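You operate a simulated robot arm through the tools that you are given. There is no shell and no other tool. Be economical: measure what you need, move in short steps, check, and stop when the job is done.

You are at the controls of a simulated robot arm. One attempt, no reset.

Task
Put things in order on the top of the small table. At the end: the purple cloth stands on top of the beige tan folder; the red cell stands where the green cell stood; the brown fuse is in the beige bowl; the green cell stands where the white wick cartridge stood; the white wick cartridge stands on top of the brown sanding block; whatever was shut is shut again. Leave all else as you found it, and nothing knocked over.
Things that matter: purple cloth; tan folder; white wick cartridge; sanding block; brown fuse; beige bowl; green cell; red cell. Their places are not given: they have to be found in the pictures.

It is judged by the outcome, as a careful person would: the job done as asked, and still so three seconds after it is handed in. It fails if anything else is knocked over, pushed out of place, dropped, spilled or broken.

Robot
A 7-joint arm with a two-finger parallel gripper, fixed in place. Base frame: the origin is at the foot of the arm, x ahead of it, y to its left, z up; the work surface is at about z = 0. Units: mm, rad, N and s.
With the tool pointing down near the work surface it reaches from about 220 to 580 mm from the base axis. Its first joint turns from -1.152 to 1.152 rad. Payload 2.5 kg.
The TCP is the grasp point between the finger pads, 23 mm short of the fingertips. In the tool frame z runs along the fingers and y along their closing line. Largest opening 94 mm; finger width 38, thickness 10; the body of the gripper, 54 by 96 mm, starts 39 mm behind the TCP.
Orientation is told as [roll, pitch, yaw] about the base's x, y, z axes, in that order, counted from this pose: with the fingers straight down and closing along the base's y, the tool's x points along the base's -x, its y along +y and its z along -z.

Tools
- The arm moves only by the tool step_arm. Its argument "rows" is a list of rows, each an object of numbers (a shift or turn left out is 0, a gripper value left out holds the last): "x", "y", "z": the shift along the tool's x, y, z in m; "ax", "ay", "az": the turn, a rotation vector about the tool's x, y, z in rad; "grip": the gripper command, from -1 (shut) to 1 (fully open), values between in proportion. In form: [{"x": .., "y": .., "z": .., "ax": .., "ay": .., "az": .., "grip": ..}, ...]. A call has 1 to 8 rows; each row is the pose to reach, as a shift and turn from the pose commanded when the call began, along the tool's axes at that moment. Each row takes 0.2 s and may step no farther than 50 mm and 0.15 rad from the row before; otherwise, or with a gripper value out of range, the whole call is refused. Where a pose cannot be reached the arm comes as near as it can. A force on the tool above 40 N (or 10 N above the force at the start of the call, whichever is more), or a blocked arm, ends the call early, and 0.2 s more pass. The fingers move at their own pace (about 108 mm/s each) and stop on an object; they squeeze with about 22 N. The grip force told is the motor's: it shows also when the fingers shut on nothing. Time passes only in rows, and 0.2 s behind the last, so rows that repeat a pose let the fingers close. The reply holds the time, the measured pose of the TCP, the force on the tool along the base axes, the opening and the grip force, in the units named above and with some noise.
- Cameras (640 x 400 px; columns grow to the right, rows downward): "scene" is fixed at [137.7, -425.2, 537.1]; the picture's right is [0.63, -0.77, 0.00], its down [-0.50, -0.41, -0.76] and it looks along [0.59, 0.48, -0.65] (base axes); focal length 263 px, centre (320, 200). "wrist" rides on the gripper at [-39, 0, -44] in the tool frame; the picture's right is [0.00, -1.00, 0.00], its down [0.97, 0.00, -0.24] and it looks along [0.24, 0.00, 0.97] (tool axes); focal length 218 px, centre (320, 200).
- camera(camera): a new picture of that camera. No time passes.
- measure_at(camera, pixels): for up to 12 pixels [column, row] of the newest picture of that camera ("zoom" is the newest enlarged one), the place [x, y, z] in the base frame of the surface seen there, good to about 2 mm. No time passes.
- zoom(camera, box): a new picture of the part [left, top, right, bottom] of that camera's present view, enlarged. No time passes.
- close_job(): hands the job in; it is judged then, once.

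Go step by step. Measure first, check grasps and placings, and put right what went wrong. The budget is 80 turns and 54 pictures, counting those below and the enlarged ones. Unless the task says otherwise, let go and move clear before handing in.

The tools are called as a command line: name --argument value ..., lists and objects as JSON in quotes. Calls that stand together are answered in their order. step_arm: Moves the arm, as the interface text tells. Its arguments: {"type":"object","properties":{"rows":{"type":"array"}},"required":["rows"]} The other tools are called the same way: camera (camera) takes a picture; measure_at (camera, pixels) gives the place of the surface under pixels of a picture; zoom (camera, box) takes an enlarged picture of a part of a camera's view; close_job () hands the job in.

At the start:

```text
time: 0.0
position: [392.5, -71.8, 339.0]
tool_rot: [0.0, -0.001, 0.0]
wrist_force: [-0.2, 0.6, 0.4]
width: 94.4
gripper_force: 0.0
```

scene: 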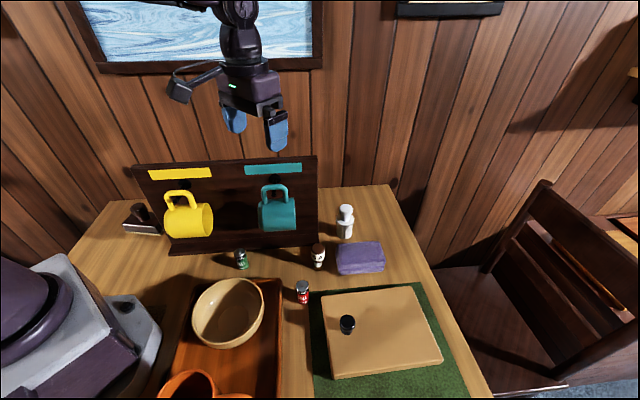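
wrist: 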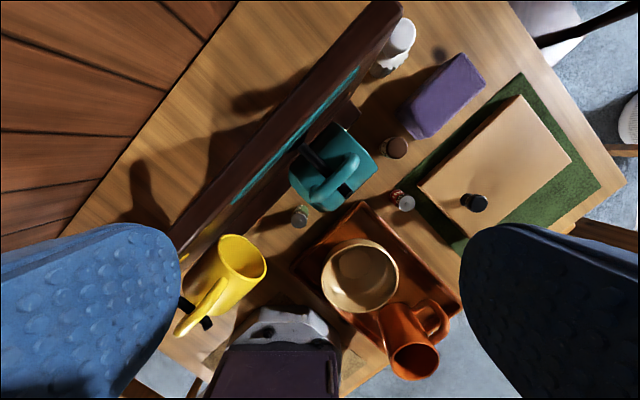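

The scene picture shows green cell near (241,259), red cell near (303,292), a brown item near (318,255), white item near (345,220), purple cloth (360,258), a folder with a black item on it (347,323), and something behind the rack at (140,218). I zoom in to identify them.

zoom --camera "scene" --box '[220, 190, 400, 310]'

zoom --camera "scene" --box '[100, 180, 260, 280]'

zoom --camera "scene" --box '[160, 270, 480, 400]'

measure_at --camera "scene" --pixels '[[241, 252], [303, 284], [318, 247], [345, 209], [360, 247], [347, 318], [380, 330], [228, 325], [140, 210], [150, 229], [345, 232], [440, 360]]'

```text
3.33 times, centred on (310, 250) of scene
```

zoom: 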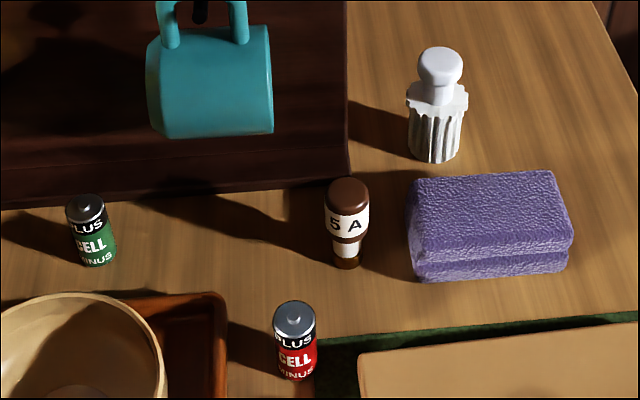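

```text
4.00 times, centred on (180, 230) of scene
```

zoom: 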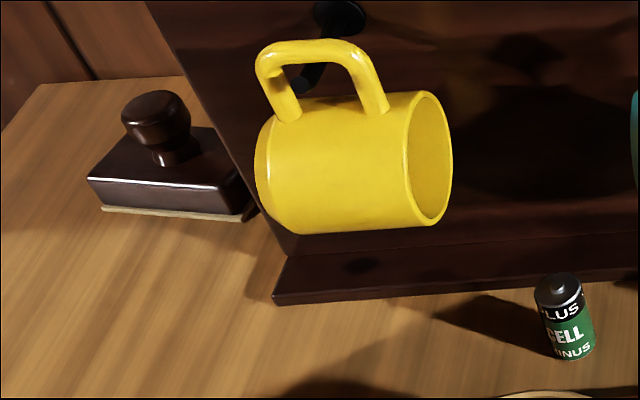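

```text
2.00 times, centred on (320, 335) of scene
```

zoom: 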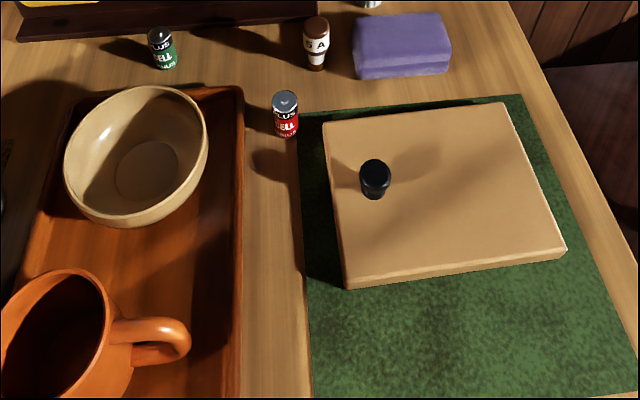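

```text
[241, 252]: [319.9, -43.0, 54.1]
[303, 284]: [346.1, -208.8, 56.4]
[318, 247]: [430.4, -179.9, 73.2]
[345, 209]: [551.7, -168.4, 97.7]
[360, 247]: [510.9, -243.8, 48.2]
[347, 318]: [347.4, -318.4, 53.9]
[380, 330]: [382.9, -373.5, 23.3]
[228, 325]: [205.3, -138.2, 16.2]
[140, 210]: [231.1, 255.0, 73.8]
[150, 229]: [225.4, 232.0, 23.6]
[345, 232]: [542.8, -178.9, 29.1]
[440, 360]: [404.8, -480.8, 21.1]
```

The brown block with a knob at (140,218) sits behind the rack end; the folder carries a black piece. I'll measure the obstacles and look at the wrist view closer.

zoom --camera "wrist" --box '[280, 20, 520, 170]'

zoom --camera "wrist" --box '[370, 80, 620, 240]'

measure_at --camera "scene" --pixels '[[136, 166], [316, 156], [318, 243], [172, 252], [190, 205], [278, 195], [277, 228], [235, 282], [283, 282], [262, 300], [193, 300], [280, 380]]'

measure_at --camera "wrist" --pixels '[[518, 95], [572, 162], [420, 188], [480, 240], [475, 203], [455, 55], [484, 82], [408, 103], [432, 136], [523, 75], [626, 185], [455, 245]]'

```text
2.67 times, centred on (400, 95) of wrist
```

zoom: 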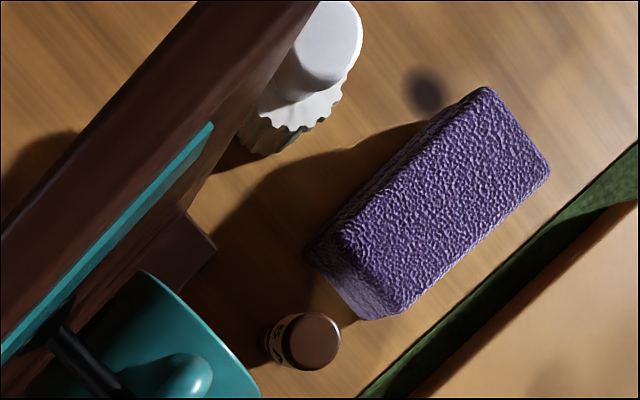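

```text
2.50 times, centred on (495, 160) of wrist
```

zoom: 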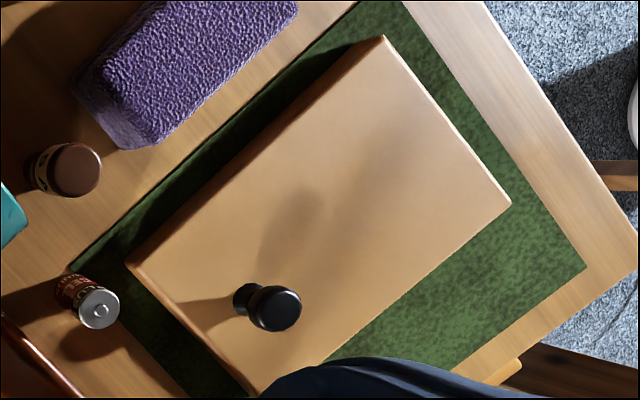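

```text
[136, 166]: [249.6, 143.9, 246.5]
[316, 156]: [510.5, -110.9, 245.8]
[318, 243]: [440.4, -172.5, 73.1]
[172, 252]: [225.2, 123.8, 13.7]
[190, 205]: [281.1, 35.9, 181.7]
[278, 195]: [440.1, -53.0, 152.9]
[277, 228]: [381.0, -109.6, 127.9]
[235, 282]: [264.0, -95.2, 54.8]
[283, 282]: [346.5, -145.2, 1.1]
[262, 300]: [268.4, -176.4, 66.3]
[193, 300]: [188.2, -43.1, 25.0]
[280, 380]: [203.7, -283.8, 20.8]
```

```text
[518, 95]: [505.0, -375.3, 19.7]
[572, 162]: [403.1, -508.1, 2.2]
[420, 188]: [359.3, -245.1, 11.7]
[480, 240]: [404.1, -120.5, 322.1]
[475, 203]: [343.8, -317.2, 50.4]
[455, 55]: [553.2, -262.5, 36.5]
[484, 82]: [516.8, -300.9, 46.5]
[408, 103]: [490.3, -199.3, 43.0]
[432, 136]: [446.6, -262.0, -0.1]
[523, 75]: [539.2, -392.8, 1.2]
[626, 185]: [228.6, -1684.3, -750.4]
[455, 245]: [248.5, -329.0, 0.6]
```

Rack is 246 mm tall at 45°; the brown block lies beyond its left end around (228,245). I move the wrist camera over it for a look from above.

step_arm --rows '[{"x": 0.0155, "y": 0.0455}, {"x": 0.031, "y": 0.091}, {"x": 0.0465, "y": 0.1365}, {"x": 0.062, "y": 0.182}, {"x": 0.0775, "y": 0.2275}, {"x": 0.093, "y": 0.273}, {"x": 0.108, "y": 0.317}]'

camera --camera "wrist"

camera --camera "scene"

```text
time: 1.6
position: [285.7, 245.1, 337.9]
tool_rot: [-0.001, 0.001, -0.001]
wrist_force: [-0.1, 0.1, -0.2]
width: 93.8
gripper_force: 0.2
```

```text
46 pictures are left
```

wrist: 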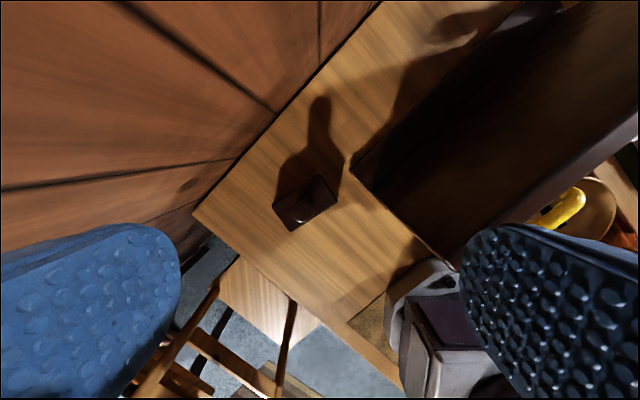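

```text
45 pictures are left
```

scene: 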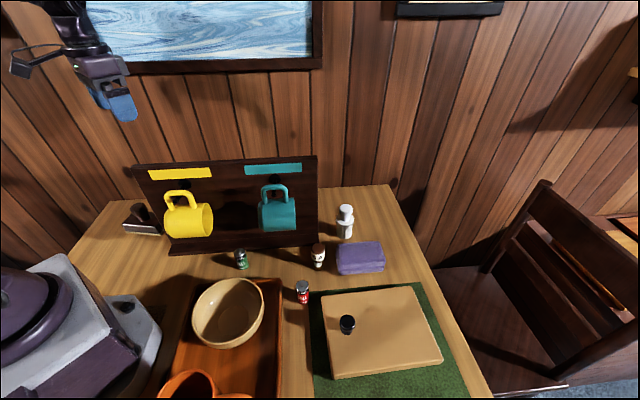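

Only this block is behind the rack. I zoom and measure it.

zoom --camera "wrist" --box '[250, 150, 370, 250]'

measure_at --camera "wrist" --pixels '[[320, 174], [336, 200], [290, 228], [275, 206], [304, 205], [297, 203], [311, 207], [325, 190], [288, 213], [352, 165], [440, 258], [255, 195]]'

```text
4.00 times, centred on (310, 200) of wrist
```

zoom: 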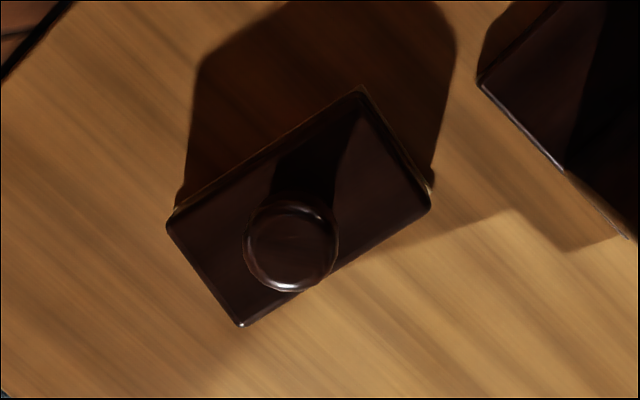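

```text
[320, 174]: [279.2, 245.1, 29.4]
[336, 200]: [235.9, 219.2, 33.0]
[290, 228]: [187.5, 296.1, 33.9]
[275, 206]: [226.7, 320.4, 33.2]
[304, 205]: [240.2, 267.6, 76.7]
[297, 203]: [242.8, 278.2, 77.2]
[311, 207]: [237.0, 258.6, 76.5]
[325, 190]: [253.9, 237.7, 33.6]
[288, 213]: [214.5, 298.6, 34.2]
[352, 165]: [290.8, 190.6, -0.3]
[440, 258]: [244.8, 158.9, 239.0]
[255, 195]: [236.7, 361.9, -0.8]
```

The block is ~91×48 mm, body top z≈33, central knob top z≈77. I check the knob's flatness and the white cartridge's size at high zoom.

zoom --camera "wrist" --box '[286, 198, 318, 218]'

measure_at --camera "zoom" --pixels '[[320, 250], [260, 250], [380, 250], [320, 180], [320, 320], [200, 270], [440, 270], [320, 120], [320, 390], [220, 180], [400, 340], [140, 270]]'

zoom --camera "scene" --box '[116, 195, 166, 240]'

zoom --camera "scene" --box '[310, 190, 400, 280]'

```text
16.00 times, centred on (302, 208) of wrist
```

zoom: 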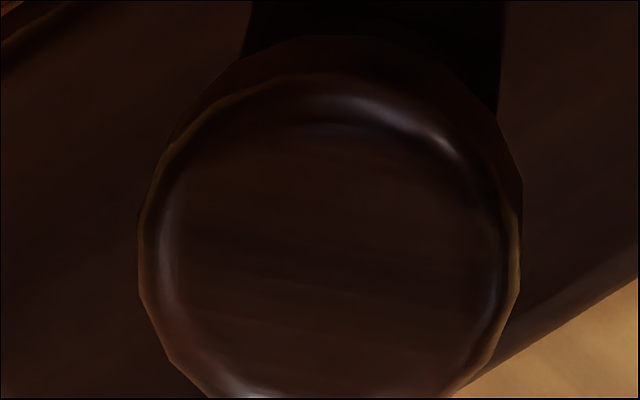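

```text
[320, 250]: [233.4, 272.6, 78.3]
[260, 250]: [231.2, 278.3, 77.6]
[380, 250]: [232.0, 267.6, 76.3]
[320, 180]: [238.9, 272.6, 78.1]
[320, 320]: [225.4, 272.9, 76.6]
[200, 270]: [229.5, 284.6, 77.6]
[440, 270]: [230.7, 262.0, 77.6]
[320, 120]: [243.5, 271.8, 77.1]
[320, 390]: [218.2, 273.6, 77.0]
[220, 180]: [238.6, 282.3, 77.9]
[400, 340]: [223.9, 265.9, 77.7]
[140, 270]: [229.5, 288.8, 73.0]
```

```text
8.89 times, centred on (141, 218) of scene
```

zoom: 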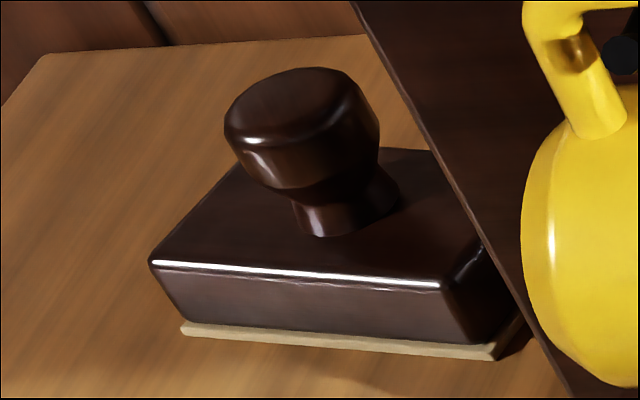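

```text
4.44 times, centred on (355, 235) of scene
```

zoom: 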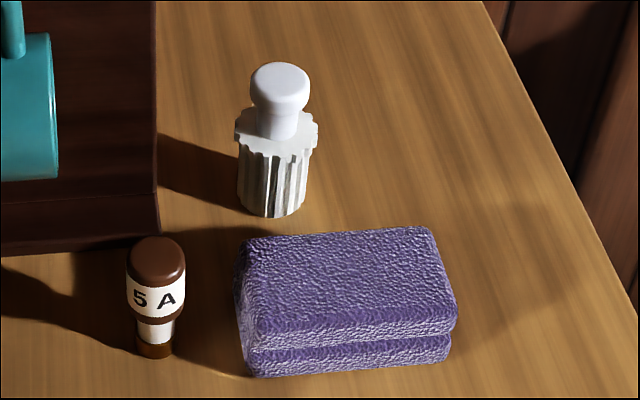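

The block's knob is flat at z≈77 but its body (z≈33) has room beside the knob. Now I raise and swing to look at the white cartridge, cloth and fuse from closer above, testing travel height 0.40 m.

step_arm --rows '[{"x": -0.01, "y": -0.035, "z": -0.03}, {"x": -0.025, "y": -0.075, "z": -0.055}, {"x": -0.045, "y": -0.12, "z": -0.065}, {"x": -0.065, "y": -0.165, "z": -0.065}, {"x": -0.085, "y": -0.21, "z": -0.065}, {"x": -0.105, "y": -0.255, "z": -0.065}, {"x": -0.125, "y": -0.3, "z": -0.065}, {"x": -0.15, "y": -0.34, "z": -0.065}]'

step_arm --rows '[{"x": -0.03, "y": -0.03, "z": 0.02}, {"x": -0.06, "y": -0.06, "z": 0.04}, {"x": -0.09, "y": -0.09, "z": 0.06}, {"x": -0.11, "y": -0.1, "z": 0.1}, {"x": -0.11, "y": -0.1, "z": 0.14}]'

camera --camera "wrist"

```text
refused: row 3 steps farther than a row can; nothing moved
```

```text
time: 2.8
position: [394.9, 145.0, 199.9]
tool_rot: [0.001, 0.0, 0.002]
wrist_force: [0.0, 0.0, 1.1]
width: 93.8
gripper_force: 0.0
```

```text
40 pictures are left
```

wrist: 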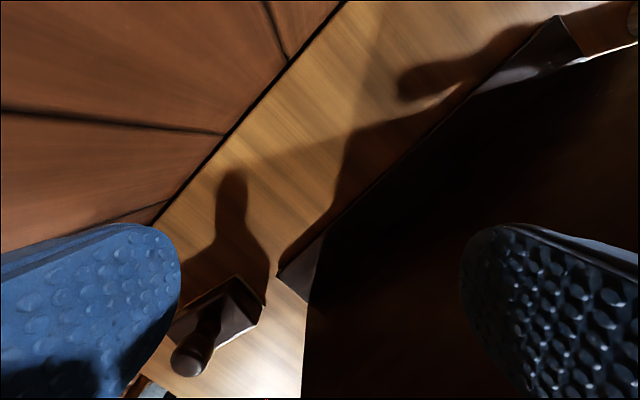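

The first call was refused for a step being too long, and the second still ran, which put me at (395,145,200) behind the rack. There was no contact force. I rise straight up to z≈0.40 first.

step_arm --rows '[{"z": -0.045}, {"z": -0.09}, {"z": -0.135}, {"z": -0.18}, {"z": -0.2}, {"y": -0.045, "z": -0.2}, {"y": -0.09, "z": -0.2}, {"y": -0.135, "z": -0.2}]'

camera --camera "scene"

```text
time: 4.6
position: [394.9, 9.6, 400.2]
tool_rot: [0.0, 0.0, 0.001]
wrist_force: [-0.6, 0.4, 0.2]
width: 93.9
gripper_force: 0.2
```

```text
39 pictures are left
```

scene: 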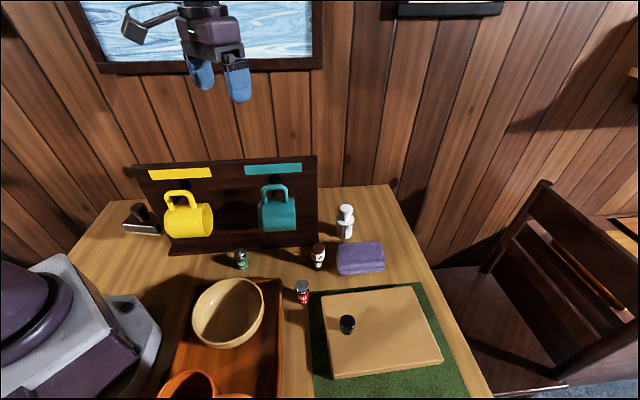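

Rack and mugs are unchanged, and z=400 is reachable. Now to (500,-190,300) for a view of the right-hand items.

step_arm --rows '[{"x": -0.0175, "y": -0.0333, "z": 0.0167}, {"x": -0.035, "y": -0.0667, "z": 0.0333}, {"x": -0.0525, "y": -0.1, "z": 0.05}, {"x": -0.07, "y": -0.1333, "z": 0.0667}, {"x": -0.0875, "y": -0.1667, "z": 0.0833}, {"x": -0.105, "y": -0.2, "z": 0.1}]'

camera --camera "wrist"

```text
time: 6.0
position: [498.9, -195.2, 298.5]
tool_rot: [-0.001, 0.0, 0.0]
wrist_force: [0.9, 0.3, 0.7]
width: 94.0
gripper_force: 0.0
```

```text
38 pictures are left
```

wrist: 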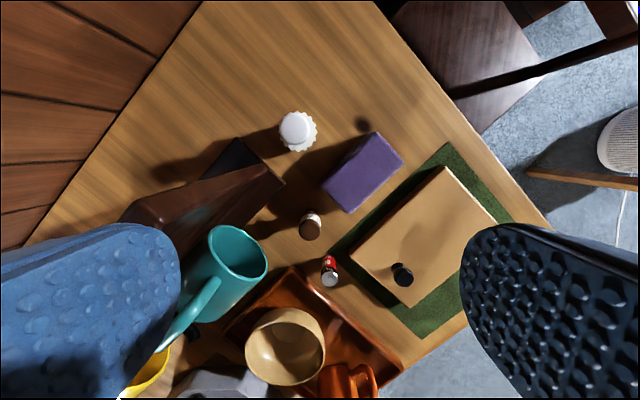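

Good overview: white at (298,131), cloth (363,172), fuse (310,227), red (330,270), folder knob (402,274). I zoom and measure these.

zoom --camera "wrist" --box '[260, 90, 420, 190]'

measure_at --camera "wrist" --pixels '[[297, 128], [283, 131], [310, 131], [297, 151], [315, 124], [283, 116], [371, 133], [404, 162], [349, 213], [324, 182], [310, 231], [363, 172]]'

zoom --camera "wrist" --box '[340, 140, 520, 340]'

measure_at --camera "wrist" --pixels '[[443, 168], [494, 219], [411, 305], [351, 252], [403, 275], [396, 267], [440, 205], [460, 225], [420, 230], [330, 280], [350, 240], [449, 145]]'

```text
4.00 times, centred on (340, 140) of wrist
```

zoom: 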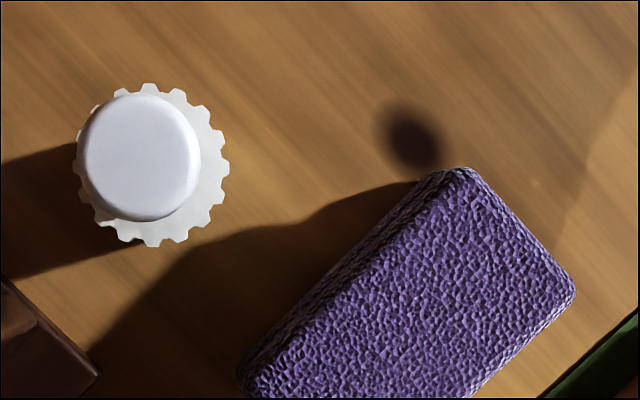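

```text
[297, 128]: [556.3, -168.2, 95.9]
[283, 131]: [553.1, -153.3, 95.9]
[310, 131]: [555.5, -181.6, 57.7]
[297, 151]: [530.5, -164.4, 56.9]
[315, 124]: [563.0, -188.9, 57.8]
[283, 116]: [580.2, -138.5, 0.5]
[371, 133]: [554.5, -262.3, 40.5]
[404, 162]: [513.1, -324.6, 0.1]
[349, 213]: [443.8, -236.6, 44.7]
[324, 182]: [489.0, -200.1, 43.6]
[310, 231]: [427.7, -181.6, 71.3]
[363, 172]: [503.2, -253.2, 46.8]
```

```text
2.00 times, centred on (430, 240) of wrist
```

zoom: 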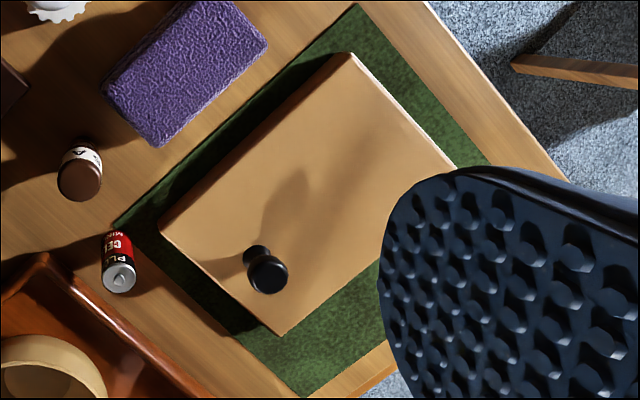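

```text
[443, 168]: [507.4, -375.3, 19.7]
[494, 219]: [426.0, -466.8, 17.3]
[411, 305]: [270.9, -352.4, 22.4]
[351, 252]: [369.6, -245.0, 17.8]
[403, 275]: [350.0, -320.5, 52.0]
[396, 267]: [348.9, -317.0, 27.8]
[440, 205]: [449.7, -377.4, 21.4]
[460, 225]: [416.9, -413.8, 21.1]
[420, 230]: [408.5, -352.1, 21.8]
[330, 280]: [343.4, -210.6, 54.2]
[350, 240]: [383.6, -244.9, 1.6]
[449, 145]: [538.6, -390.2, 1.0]
```

White cartridge centre ≈ (555,-166), knob top z 96, Ø≈34; flare at z≈57. I move above it with yaw −0.45 to keep the gripper body clear of the rack end, down to z≈200.

step_arm --rows '[{"x": -0.02, "y": 0.01, "az": 0.15, "grip": 0.4}, {"x": -0.04, "y": 0.02, "az": 0.3}, {"x": -0.056, "y": 0.029, "az": 0.45}, {"x": -0.056, "y": 0.029, "z": 0.045, "az": 0.45}, {"x": -0.056, "y": 0.029, "z": 0.09, "az": 0.45}, {"x": -0.056, "y": 0.029, "z": 0.1, "az": 0.45}]'

camera --camera "scene"

camera --camera "wrist"

```text
time: 7.4
position: [554.3, -162.3, 198.5]
tool_rot: [0.001, 0.0, -0.451]
wrist_force: [0.0, 0.4, 0.1]
width: 65.9
gripper_force: 0.0
```

```text
35 pictures are left
```

scene: 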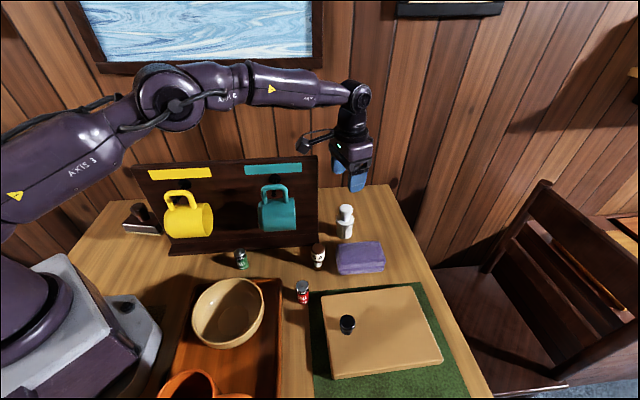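

```text
34 pictures are left
```

wrist: 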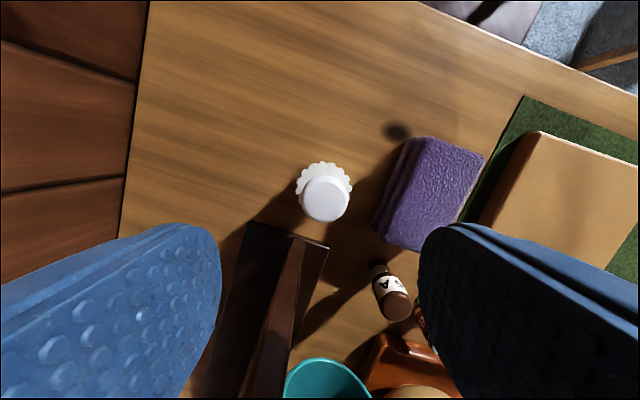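

The arm clears the rack well. I measure the knob centre (325,199) and edges now.

measure_at --camera "wrist" --pixels '[[325, 198], [305, 198], [345, 198], [325, 180], [325, 216], [300, 182], [350, 182], [325, 163]]'

```text
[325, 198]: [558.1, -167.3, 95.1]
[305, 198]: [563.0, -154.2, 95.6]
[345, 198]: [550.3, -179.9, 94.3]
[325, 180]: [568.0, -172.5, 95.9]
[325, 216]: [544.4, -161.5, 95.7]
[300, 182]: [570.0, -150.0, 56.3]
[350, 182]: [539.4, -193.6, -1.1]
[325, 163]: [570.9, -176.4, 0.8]
```

Knob centre is (556.3,-167). I shift 5 mm and descend to z≈90.

step_arm --rows '[{"x": -0.0038, "y": -0.0034, "z": 0.03}, {"x": -0.0038, "y": -0.0034, "z": 0.06}, {"x": -0.0038, "y": -0.0034, "z": 0.09}, {"x": -0.0038, "y": -0.0034, "z": 0.1085}, {"x": -0.0038, "y": -0.0034, "z": 0.1085}]'

camera --camera "wrist"

```text
time: 7.8
position: [556.0, -164.6, 177.9]
tool_rot: [0.006, 0.002, -0.445]
wrist_force: [-1.5, 0.4, 3.7]
width: 65.9
gripper_force: 0.1
stopped in row 2: the force on the tool passed its limit (the readings are from after the stop); the commanded pose is now the measured one
```

```text
33 pictures are left
```

wrist: 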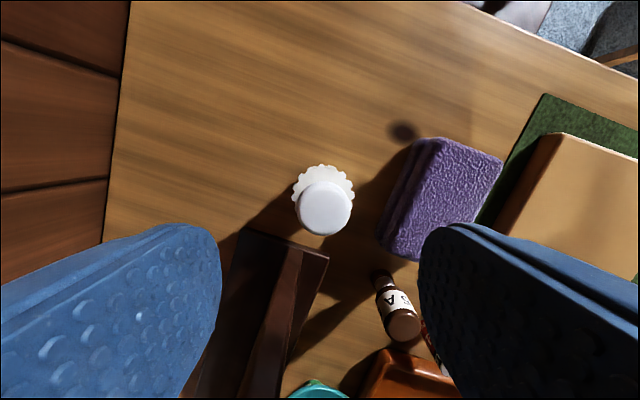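

The arm stopped at z 178 on contact. I look at where it touches.

zoom --camera "scene" --box '[230, 60, 430, 280]'

```text
1.82 times, centred on (330, 170) of scene
```

zoom: 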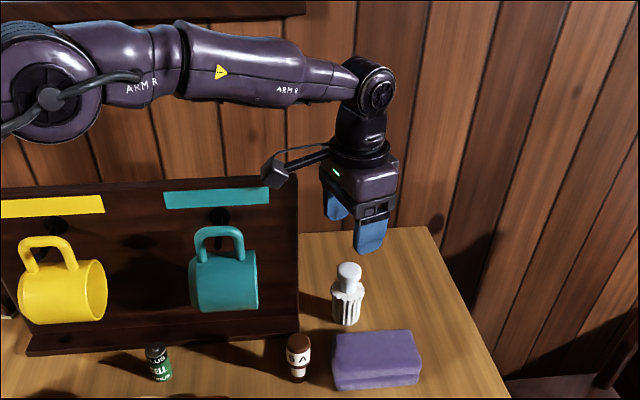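

The stalk with the small box at zoom pixel (275,172) hangs over the rack's top. I measure where it sits relative to the gripper.

measure_at --camera "zoom" --pixels '[[272, 170], [276, 182], [285, 170], [310, 158], [340, 172], [380, 185], [290, 190], [266, 182]]'

```text
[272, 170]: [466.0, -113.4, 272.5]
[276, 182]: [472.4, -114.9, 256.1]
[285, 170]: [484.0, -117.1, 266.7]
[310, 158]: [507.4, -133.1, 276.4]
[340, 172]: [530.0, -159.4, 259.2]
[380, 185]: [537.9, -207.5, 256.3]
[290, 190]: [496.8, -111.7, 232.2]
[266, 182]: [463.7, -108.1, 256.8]
```

The stalk extends ~100 mm along tool +x, about 75 mm above the TCP, and it touched the rack's top edge. I rise, rotate back to yaw 0 (where it clears the rack end), and check the rack.

step_arm --rows '[{"z": -0.04}, {"z": -0.075}, {"z": -0.075, "az": -0.15}, {"z": -0.075, "az": -0.3}, {"z": -0.075, "az": -0.445}, {"z": -0.075, "az": -0.445}]'

camera --camera "scene"

measure_at --camera "scene" --pixels '[[136, 166], [316, 158], [225, 163], [172, 252], [278, 195], [190, 205]]'

```text
time: 9.2
position: [555.7, -165.7, 251.0]
tool_rot: [0.007, -0.002, 0.001]
wrist_force: [0.5, -1.0, -0.6]
width: 65.9
gripper_force: 0.1
```

```text
31 pictures are left
```

scene: 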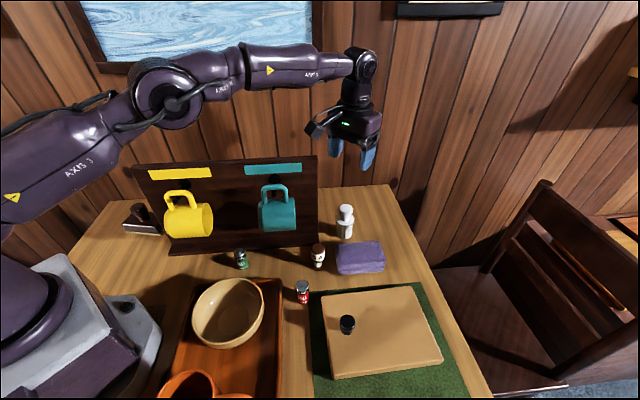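

```text
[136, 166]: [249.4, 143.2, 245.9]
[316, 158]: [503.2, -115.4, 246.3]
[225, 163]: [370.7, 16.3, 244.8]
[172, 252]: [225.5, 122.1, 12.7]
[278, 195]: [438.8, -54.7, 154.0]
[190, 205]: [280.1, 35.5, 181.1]
```

Rack and mugs read the same as before. At yaw 0 I descend onto the white knob, with the gripper still open ~66 mm.

step_arm --rows '[{"x": -0.0006, "y": -0.0013, "z": 0.03}, {"x": -0.0006, "y": -0.0013, "z": 0.06}, {"x": -0.0006, "y": -0.0013, "z": 0.09}, {"x": -0.0006, "y": -0.0013, "z": 0.12}, {"x": -0.0006, "y": -0.0013, "z": 0.145}, {"x": -0.0006, "y": -0.0013, "z": 0.162}, {"x": -0.0006, "y": -0.0013, "z": 0.162}]'

zoom --camera "scene" --box '[270, 100, 430, 280]'

```text
time: 10.8
position: [555.7, -166.5, 88.5]
tool_rot: [0.006, 0.0, -0.001]
wrist_force: [0.3, 0.2, 0.1]
width: 65.6
gripper_force: 0.0
```

```text
2.22 times, centred on (350, 190) of scene
```

zoom: 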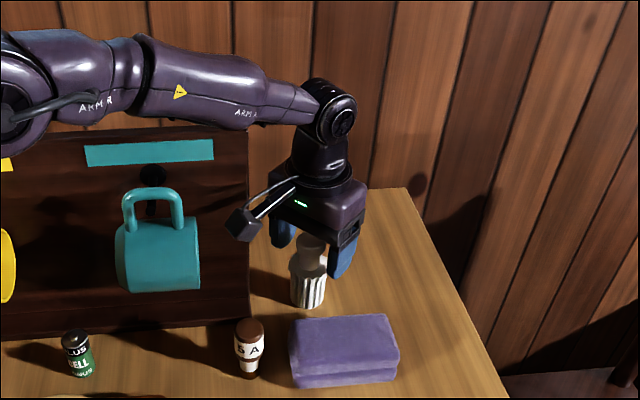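

Fingers straddle the knob. Close and lift straight up.

step_arm --rows '[{"grip": -1}, {"grip": -1}, {"grip": -1}, {"z": -0.02}, {"z": -0.05}, {"z": -0.09}]'

zoom --camera "scene" --box '[270, 60, 430, 260]'

```text
time: 12.2
position: [555.5, -165.2, 180.1]
tool_rot: [0.005, 0.0, -0.001]
wrist_force: [-0.4, -0.1, 0.6]
width: 31.5
gripper_force: 22.6
```

```text
2.00 times, centred on (350, 160) of scene
```

zoom: 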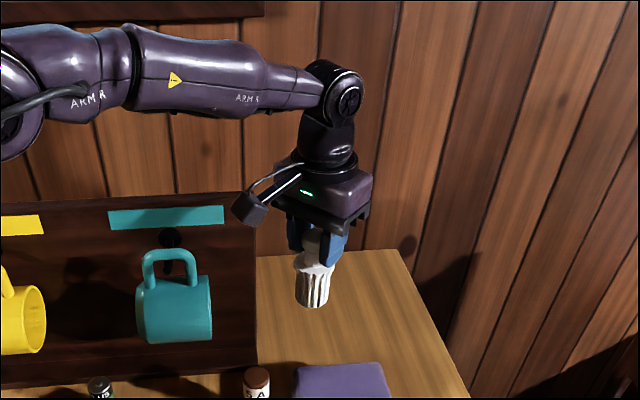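

Held firmly (31.5 mm, 22.6 N), upright. I lift to z≈390 while drawing back to x≈465.

step_arm --rows '[{"z": -0.045}, {"z": -0.09}, {"z": -0.12}, {"x": 0.03, "z": -0.15}, {"x": 0.06, "z": -0.18}, {"x": 0.09, "z": -0.21}]'

```text
time: 13.7
position: [463.6, -166.0, 391.9]
tool_rot: [0.005, 0.001, 0.001]
wrist_force: [-0.7, -0.7, -0.5]
width: 31.5
gripper_force: 21.9
```

Held, with the bottom at ~303 mm, well above the rack top. I traverse toward the block's knob at (231,272).

step_arm --rows '[{"x": 0.0211, "y": 0.0398}, {"x": 0.0423, "y": 0.0796}, {"x": 0.0634, "y": 0.1195}, {"x": 0.0846, "y": 0.1593}, {"x": 0.1057, "y": 0.1991}, {"x": 0.1269, "y": 0.2389}, {"x": 0.148, "y": 0.2787}, {"x": 0.1692, "y": 0.3186}]'

```text
time: 15.4
position: [297.4, 152.9, 391.3]
tool_rot: [0.008, 0.0, 0.001]
wrist_force: [1.0, -0.1, -0.4]
width: 31.5
gripper_force: 22.2
```

On track; final 136 mm sideways then partway down to z≈250.

step_arm --rows '[{"x": 0.0222, "y": 0.0397}, {"x": 0.0445, "y": 0.0794}, {"x": 0.0668, "y": 0.1191}, {"x": 0.0668, "y": 0.1191, "z": 0.045}, {"x": 0.0668, "y": 0.1191, "z": 0.09}, {"x": 0.0668, "y": 0.1191, "z": 0.135}, {"x": 0.0668, "y": 0.1191, "z": 0.15}]'

camera --camera "wrist"

zoom --camera "scene" --box '[80, 100, 200, 260]'

```text
time: 17.1
position: [229.6, 271.1, 243.1]
tool_rot: [0.005, -0.002, 0.0]
wrist_force: [0.3, 0.0, -0.5]
width: 31.3
gripper_force: 21.7
```

```text
28 pictures are left
```

wrist: 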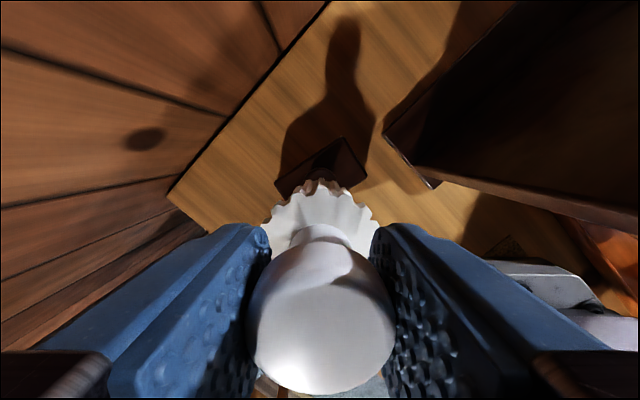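

```text
2.50 times, centred on (140, 180) of scene
```

zoom: 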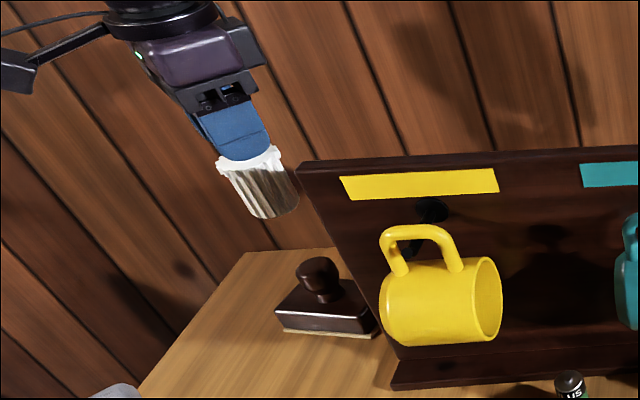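

Cartridge hangs straight. Contact expected at TCP z≈166; I descend to ~171 and check.

step_arm --rows '[{"x": -0.001, "y": 0.001, "z": 0.03}, {"x": -0.001, "y": 0.001, "z": 0.06}, {"x": -0.001, "y": 0.001, "z": 0.07}, {"x": -0.001, "y": 0.001, "z": 0.072}, {"x": -0.001, "y": 0.001, "z": 0.072}]'

zoom --camera "scene" --box '[100, 130, 190, 250]'

```text
time: 18.2
position: [230.7, 273.0, 169.7]
tool_rot: [0.006, -0.003, 0.001]
wrist_force: [0.0, -0.9, 0.1]
width: 31.6
gripper_force: 22.1
```

```text
3.33 times, centred on (145, 190) of scene
```

zoom: 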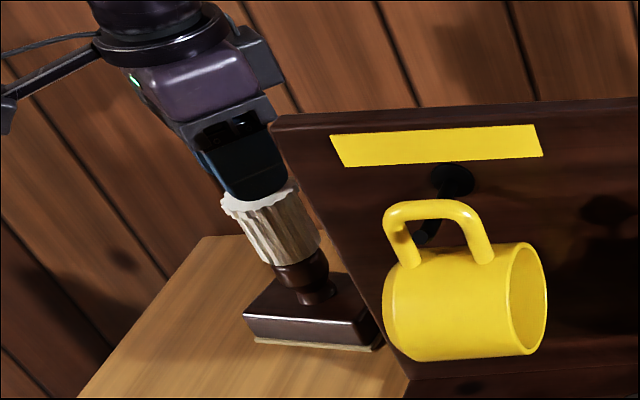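

It sits right above the knob. I creep down 1 mm per row until it touches.

step_arm --rows '[{"z": 0.001}, {"z": 0.002}, {"z": 0.003}]'

```text
time: 19.1
position: [230.9, 273.2, 167.6]
tool_rot: [0.007, 0.0, 0.001]
wrist_force: [0.5, 0.6, -0.4]
width: 31.2
gripper_force: 21.5
```

step_arm --rows '[{"z": 0.001}, {"z": 0.002}]'

```text
time: 19.6
position: [230.6, 272.7, 165.6]
tool_rot: [0.007, -0.002, 0.001]
wrist_force: [-1.3, -1.8, 11.0]
width: 31.4
gripper_force: 21.7
```

The z-force of 11 N shows contact. I open gently and check.

step_arm --rows '[{"z": -0.0008, "grip": -1}, {"z": -0.0008, "grip": -0.28}, {"z": -0.0008, "grip": -0.2}, {"z": -0.0008, "grip": 0.0}, {"z": -0.0008, "grip": 0.25}]'

zoom --camera "scene" --box '[100, 130, 190, 250]'

```text
time: 20.9
position: [231.5, 272.6, 167.0]
tool_rot: [0.006, -0.003, 0.001]
wrist_force: [-0.7, 0.4, 0.0]
width: 58.6
gripper_force: 0.1
```

```text
3.33 times, centred on (145, 190) of scene
```

zoom: 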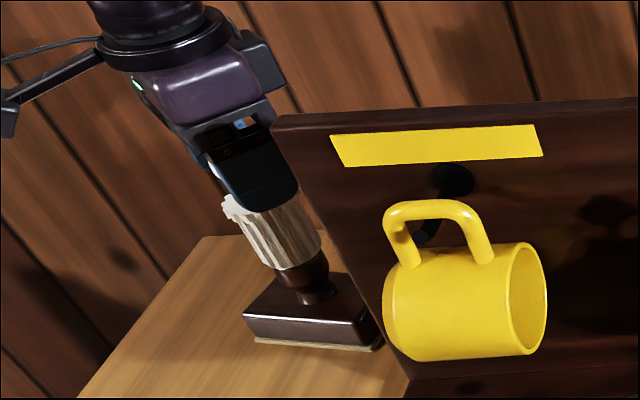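

The cartridge stands on the knob on its own. I rise straight up clear of it.

step_arm --rows '[{"z": -0.02}, {"z": -0.05}, {"z": -0.09}, {"z": -0.135}, {"z": -0.18}, {"z": -0.185, "y": -0.04}, {"z": -0.185, "y": -0.085, "x": -0.02}, {"z": -0.185, "y": -0.125, "x": -0.04}]'

camera --camera "scene"

measure_at --camera "scene" --pixels '[[241, 251], [239, 268], [243, 268], [303, 283]]'

```text
time: 22.6
position: [269.2, 145.7, 351.9]
tool_rot: [0.005, -0.002, 0.001]
wrist_force: [-1.0, -0.7, -0.7]
width: 58.6
gripper_force: 0.0
```

```text
24 pictures are left
```

scene: 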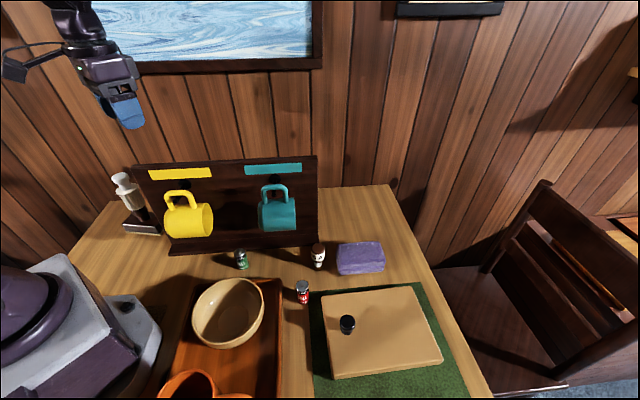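

```text
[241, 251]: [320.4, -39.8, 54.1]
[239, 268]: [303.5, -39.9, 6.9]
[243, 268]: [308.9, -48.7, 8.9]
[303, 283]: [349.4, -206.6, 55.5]
```

White stands on the block at (127,190). Next the green cell, which sits between the two hanging mugs, so I measure the mug edges and rack face.

measure_at --camera "scene" --pixels '[[211, 208], [208, 233], [180, 236], [213, 220], [259, 208], [262, 230], [280, 231], [295, 225], [240, 215], [240, 242], [215, 247], [260, 190]]'

zoom --camera "scene" --box '[150, 150, 330, 280]'

```text
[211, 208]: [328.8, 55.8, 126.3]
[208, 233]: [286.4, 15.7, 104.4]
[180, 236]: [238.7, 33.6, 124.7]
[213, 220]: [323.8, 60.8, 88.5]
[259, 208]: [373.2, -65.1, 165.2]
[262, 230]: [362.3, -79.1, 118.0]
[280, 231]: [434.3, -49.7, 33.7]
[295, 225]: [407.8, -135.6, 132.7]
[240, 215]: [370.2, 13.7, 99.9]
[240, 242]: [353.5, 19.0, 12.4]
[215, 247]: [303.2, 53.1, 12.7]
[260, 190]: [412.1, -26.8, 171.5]
```

```text
3.08 times, centred on (240, 215) of scene
```

zoom: 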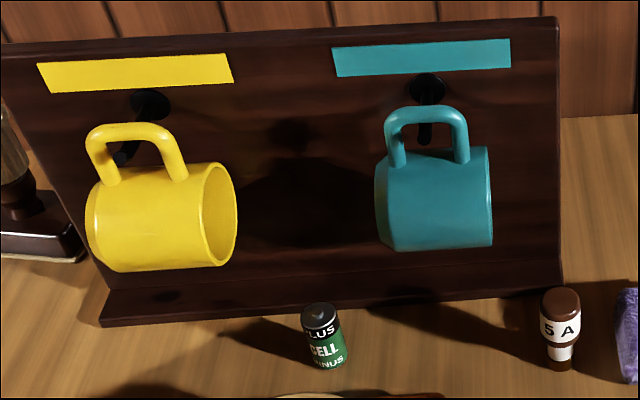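

Gap between mugs (along the rack) leaves ~57 mm either side of the green cell; with yaw −0.25 the gripper body and stalk clear everything. I go above the cell and view.

step_arm --rows '[{"x": -0.008, "y": -0.037}, {"x": -0.018, "y": -0.074, "az": 0.1}, {"x": -0.028, "y": -0.111, "az": 0.2}, {"x": -0.038, "y": -0.148, "z": 0.02, "az": 0.25}, {"x": -0.049, "y": -0.185, "z": 0.052, "az": 0.25}, {"x": -0.049, "y": -0.185, "z": 0.052, "az": 0.25}]'

camera --camera "wrist"

```text
refused: row 5 steps farther than a row can; nothing moved
```

```text
22 pictures are left
```

wrist: 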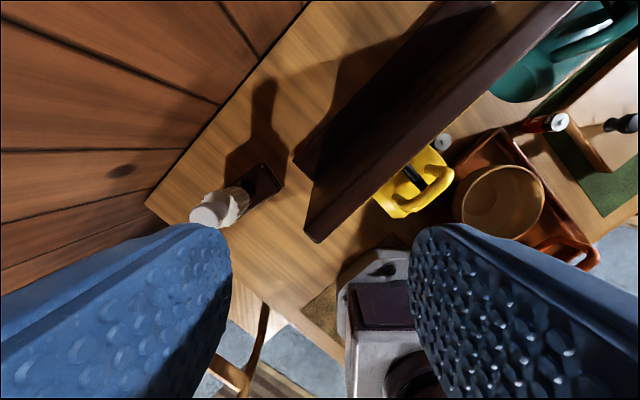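

One row was too long (50.06 mm), so nothing moved. I re-send with smaller steps.

step_arm --rows '[{"x": -0.008, "y": -0.035}, {"x": -0.018, "y": -0.07, "az": 0.1}, {"x": -0.028, "y": -0.105, "az": 0.2}, {"x": -0.036, "y": -0.135, "z": 0.01, "az": 0.25}, {"x": -0.044, "y": -0.165, "z": 0.03, "az": 0.25}, {"x": -0.049, "y": -0.185, "z": 0.052, "az": 0.25}]'

zoom --camera "wrist" --box '[220, 100, 420, 260]'

```text
time: 24.1
position: [320.9, -39.0, 295.8]
tool_rot: [0.005, -0.002, -0.25]
wrist_force: [-0.4, -0.2, -0.8]
width: 58.5
gripper_force: 0.1
```

```text
2.50 times, centred on (320, 180) of wrist
```

zoom: 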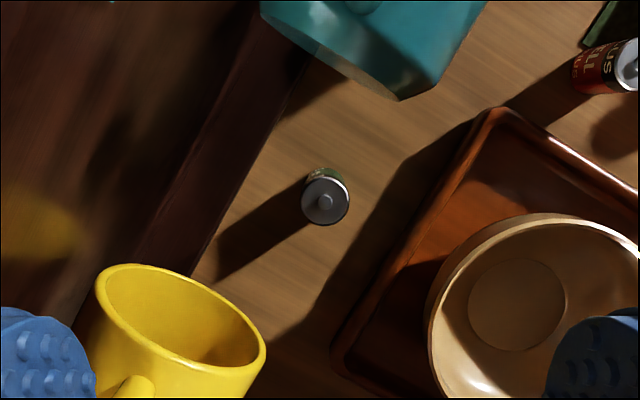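

Green top is centred at zoom (325,201). I measure it, plus both mug edges and the rack base.

measure_at --camera "zoom" --pixels '[[325, 201], [306, 201], [344, 201], [325, 185], [325, 218], [265, 345], [400, 98], [270, 20], [130, 265], [205, 270], [250, 130], [330, 171]]'

```text
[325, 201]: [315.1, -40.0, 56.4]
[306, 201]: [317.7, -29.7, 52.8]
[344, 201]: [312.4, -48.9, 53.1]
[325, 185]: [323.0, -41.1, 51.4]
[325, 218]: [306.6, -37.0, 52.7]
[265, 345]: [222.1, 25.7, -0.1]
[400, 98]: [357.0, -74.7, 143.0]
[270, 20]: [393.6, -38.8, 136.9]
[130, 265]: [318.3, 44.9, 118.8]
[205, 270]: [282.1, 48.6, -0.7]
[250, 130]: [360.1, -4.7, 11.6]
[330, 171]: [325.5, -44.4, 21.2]
```

Green centre is (315,-39.3), Ø≈26, top z≈53. I turn to yaw −0.4 and descend to z≈100 first.

step_arm --rows '[{"x": 0.0056, "y": -0.0017, "z": 0.03, "az": 0.15}, {"x": 0.0056, "y": -0.0017, "z": 0.07, "az": 0.15}, {"x": 0.0056, "y": -0.0017, "z": 0.11, "az": 0.15}, {"x": 0.0056, "y": -0.0017, "z": 0.15, "az": 0.15}, {"x": 0.0056, "y": -0.0017, "z": 0.18, "az": 0.15}, {"x": 0.0056, "y": -0.0017, "z": 0.195, "az": 0.15}]'

zoom --camera "scene" --box '[150, 110, 330, 280]'

```text
time: 25.4
position: [315.6, -39.4, 103.9]
tool_rot: [0.006, 0.001, -0.401]
wrist_force: [-0.3, 0.0, 0.5]
width: 58.8
gripper_force: 0.0
```

```text
2.35 times, centred on (240, 195) of scene
```

zoom: 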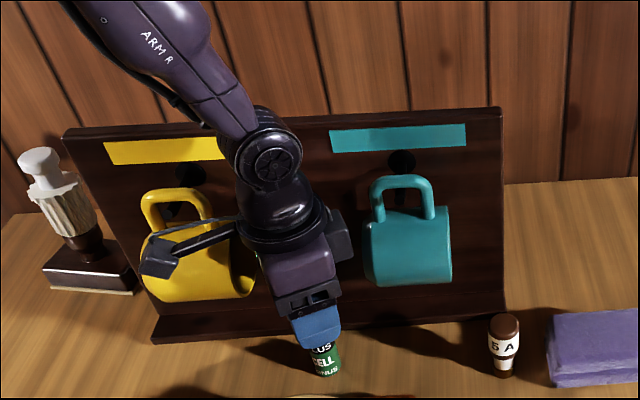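

Clear on both sides. I descend to z≈40, close, and lift.

step_arm --rows '[{"z": 0.025}, {"z": 0.05}, {"z": 0.064}, {"z": 0.064}, {"z": 0.064, "grip": -1}, {"z": 0.064, "grip": -1}, {"z": 0.064, "grip": -1}]'

```text
time: 27.1
position: [313.9, -36.6, 38.7]
tool_rot: [0.005, 0.001, -0.4]
wrist_force: [-0.2, 0.4, -0.8]
width: 24.9
gripper_force: 21.7
```

Gripped at 24.9 mm. I lift straight up to z≈310.

step_arm --rows '[{"z": -0.02}, {"z": -0.06}, {"z": -0.105}, {"z": -0.15}, {"z": -0.195}, {"z": -0.24}, {"z": -0.272}]'

camera --camera "scene"

```text
time: 28.6
position: [313.9, -36.9, 310.5]
tool_rot: [0.005, 0.002, -0.4]
wrist_force: [0.5, 0.2, -1.2]
width: 25.1
gripper_force: 22.3
```

```text
19 pictures are left
```

scene: 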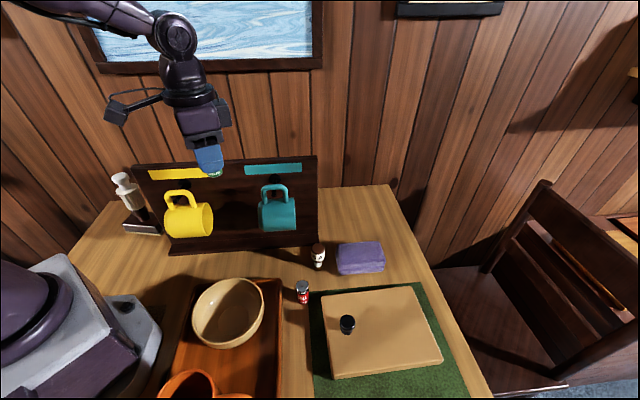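

Green is held. I move to above the former white spot, turning back to yaw 0.

step_arm --rows '[{"x": -0.0391, "y": -0.0036}, {"x": -0.0782, "y": -0.0073, "az": -0.1}, {"x": -0.1174, "y": -0.0109, "az": -0.2}, {"x": -0.1565, "y": -0.0146, "az": -0.3}, {"x": -0.1956, "y": -0.0182, "az": -0.4}, {"x": -0.2348, "y": -0.0219, "az": -0.4}, {"x": -0.2739, "y": -0.0255, "z": 0.015, "az": -0.4}, {"x": -0.2739, "y": -0.0255, "z": 0.04, "az": -0.4}]'

```text
time: 30.4
position: [555.1, -167.6, 268.6]
tool_rot: [0.004, 0.001, 0.001]
wrist_force: [-0.1, 0.4, -1.1]
width: 24.8
gripper_force: 21.9
```

I descend to z≈45 here.

step_arm --rows '[{"x": 0.0005, "y": 0.0008, "z": 0.045}, {"x": 0.0005, "y": 0.0008, "z": 0.09}, {"x": 0.0005, "y": 0.0008, "z": 0.135}, {"x": 0.0005, "y": 0.0008, "z": 0.18}, {"x": 0.0005, "y": 0.0008, "z": 0.21}, {"x": 0.0005, "y": 0.0008, "z": 0.223}, {"x": 0.0005, "y": 0.0008, "z": 0.223}]'

```text
time: 32.0
position: [557.9, -166.8, 46.2]
tool_rot: [0.005, -0.002, 0.0]
wrist_force: [0.0, -0.1, -0.3]
width: 24.7
gripper_force: 21.7
```

Slightly far in x; I correct 3 mm and creep to touch.

step_arm --rows '[{"x": 0.003, "z": 0.003}, {"x": 0.003, "z": 0.005}, {"x": 0.003, "z": 0.006}, {"x": 0.003, "z": 0.007}]'

```text
time: 33.0
position: [554.1, -166.9, 41.0]
tool_rot: [0.007, -0.003, 0.0]
wrist_force: [-1.0, 0.6, 4.3]
width: 24.6
gripper_force: 22.0
```

step_arm --rows '[{"z": 0.0008}, {"z": 0.0008}]'

```text
time: 33.6
position: [553.8, -165.3, 40.7]
tool_rot: [0.006, -0.003, 0.002]
wrist_force: [-3.3, 1.3, 13.4]
width: 24.9
gripper_force: 22.0
```

Force of 13 N confirms the cell is on the table. I back off 1 mm, open gently and rise.

step_arm --rows '[{"z": -0.001}, {"z": -0.001, "grip": -0.4}, {"z": -0.001, "grip": -0.2}, {"z": -0.001, "grip": 0.1}, {"z": -0.02, "grip": 0.25}, {"z": -0.06}, {"z": -0.1}, {"z": -0.145}]'

camera --camera "scene"

zoom --camera "wrist" --box '[240, 100, 480, 300]'

```text
time: 35.5
position: [551.6, -166.5, 186.1]
tool_rot: [0.006, 0.0, 0.002]
wrist_force: [0.2, -0.1, 0.3]
width: 58.8
gripper_force: 0.1
```

```text
18 pictures are left
```

scene: 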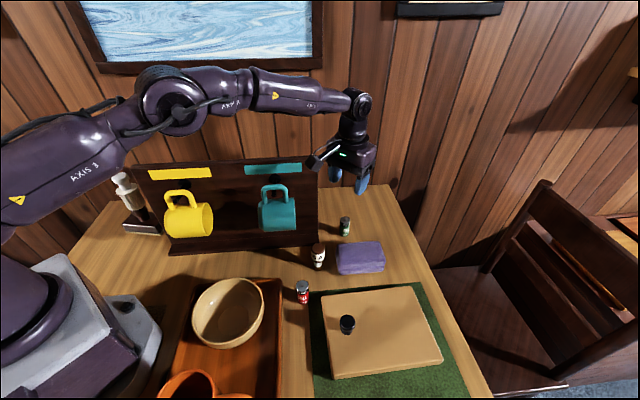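

```text
2.00 times, centred on (360, 200) of wrist
```

zoom: 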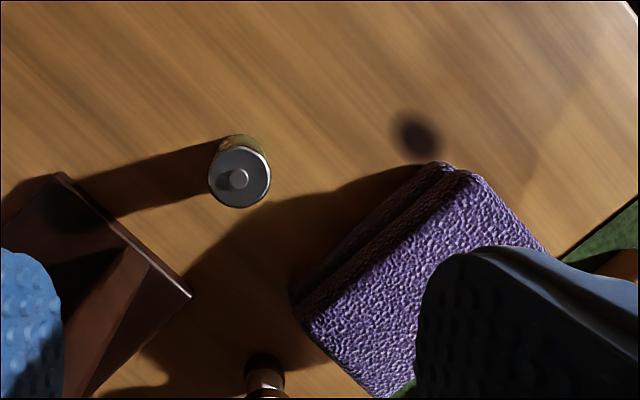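

The green cell stands. I measure its centre and the red cell.

measure_at --camera "zoom" --pixels '[[214, 178], [265, 178], [239, 153], [239, 203]]'

measure_at --camera "scene" --pixels '[[303, 283], [297, 285], [309, 285], [304, 302]]'

```text
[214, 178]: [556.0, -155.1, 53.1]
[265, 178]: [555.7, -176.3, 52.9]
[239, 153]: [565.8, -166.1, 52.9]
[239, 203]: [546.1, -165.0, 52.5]
```

```text
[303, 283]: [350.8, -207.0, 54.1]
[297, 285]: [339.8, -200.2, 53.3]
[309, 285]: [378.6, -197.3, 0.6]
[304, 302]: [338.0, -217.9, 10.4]
```

Green is placed at (556,-166). Next the red cell near (346,-207): I go above it with yaw −0.69 so the fingers close along the gap between tray and folder.

step_arm --rows '[{"z": -0.04}, {"x": 0.041, "y": -0.008, "z": -0.05}, {"x": 0.082, "y": -0.016, "z": -0.05, "az": 0.14}, {"x": 0.123, "y": -0.024, "z": -0.05, "az": 0.28}, {"x": 0.164, "y": -0.032, "z": -0.05, "az": 0.42}, {"x": 0.206, "y": -0.04, "z": -0.05, "az": 0.56}, {"x": 0.206, "y": -0.04, "z": -0.03, "az": 0.69}]'

zoom --camera "wrist" --box '[200, 60, 460, 260]'

```text
time: 37.0
position: [344.7, -205.7, 214.5]
tool_rot: [0.004, 0.001, -0.691]
wrist_force: [0.2, 0.4, 0.7]
width: 58.6
gripper_force: 0.0
```

```text
2.00 times, centred on (330, 160) of wrist
```

zoom: 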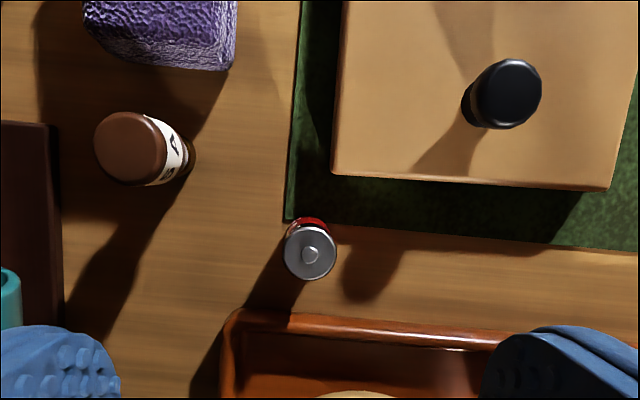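

Clear view: red top at zoom (310,253), fuse at (131,148), folder edge. I measure them.

measure_at --camera "zoom" --pixels '[[287, 253], [333, 253], [310, 231], [310, 275], [100, 148], [162, 148], [131, 118], [131, 180], [506, 95], [333, 173], [608, 188], [240, 312]]'

```text
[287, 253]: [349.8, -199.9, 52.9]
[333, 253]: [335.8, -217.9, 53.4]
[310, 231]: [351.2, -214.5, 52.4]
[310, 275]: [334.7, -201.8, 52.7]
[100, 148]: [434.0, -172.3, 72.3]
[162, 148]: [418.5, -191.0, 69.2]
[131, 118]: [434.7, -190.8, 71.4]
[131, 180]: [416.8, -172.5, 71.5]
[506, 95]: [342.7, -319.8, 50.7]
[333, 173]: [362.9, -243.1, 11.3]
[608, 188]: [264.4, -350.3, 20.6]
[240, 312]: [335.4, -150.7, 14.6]
```

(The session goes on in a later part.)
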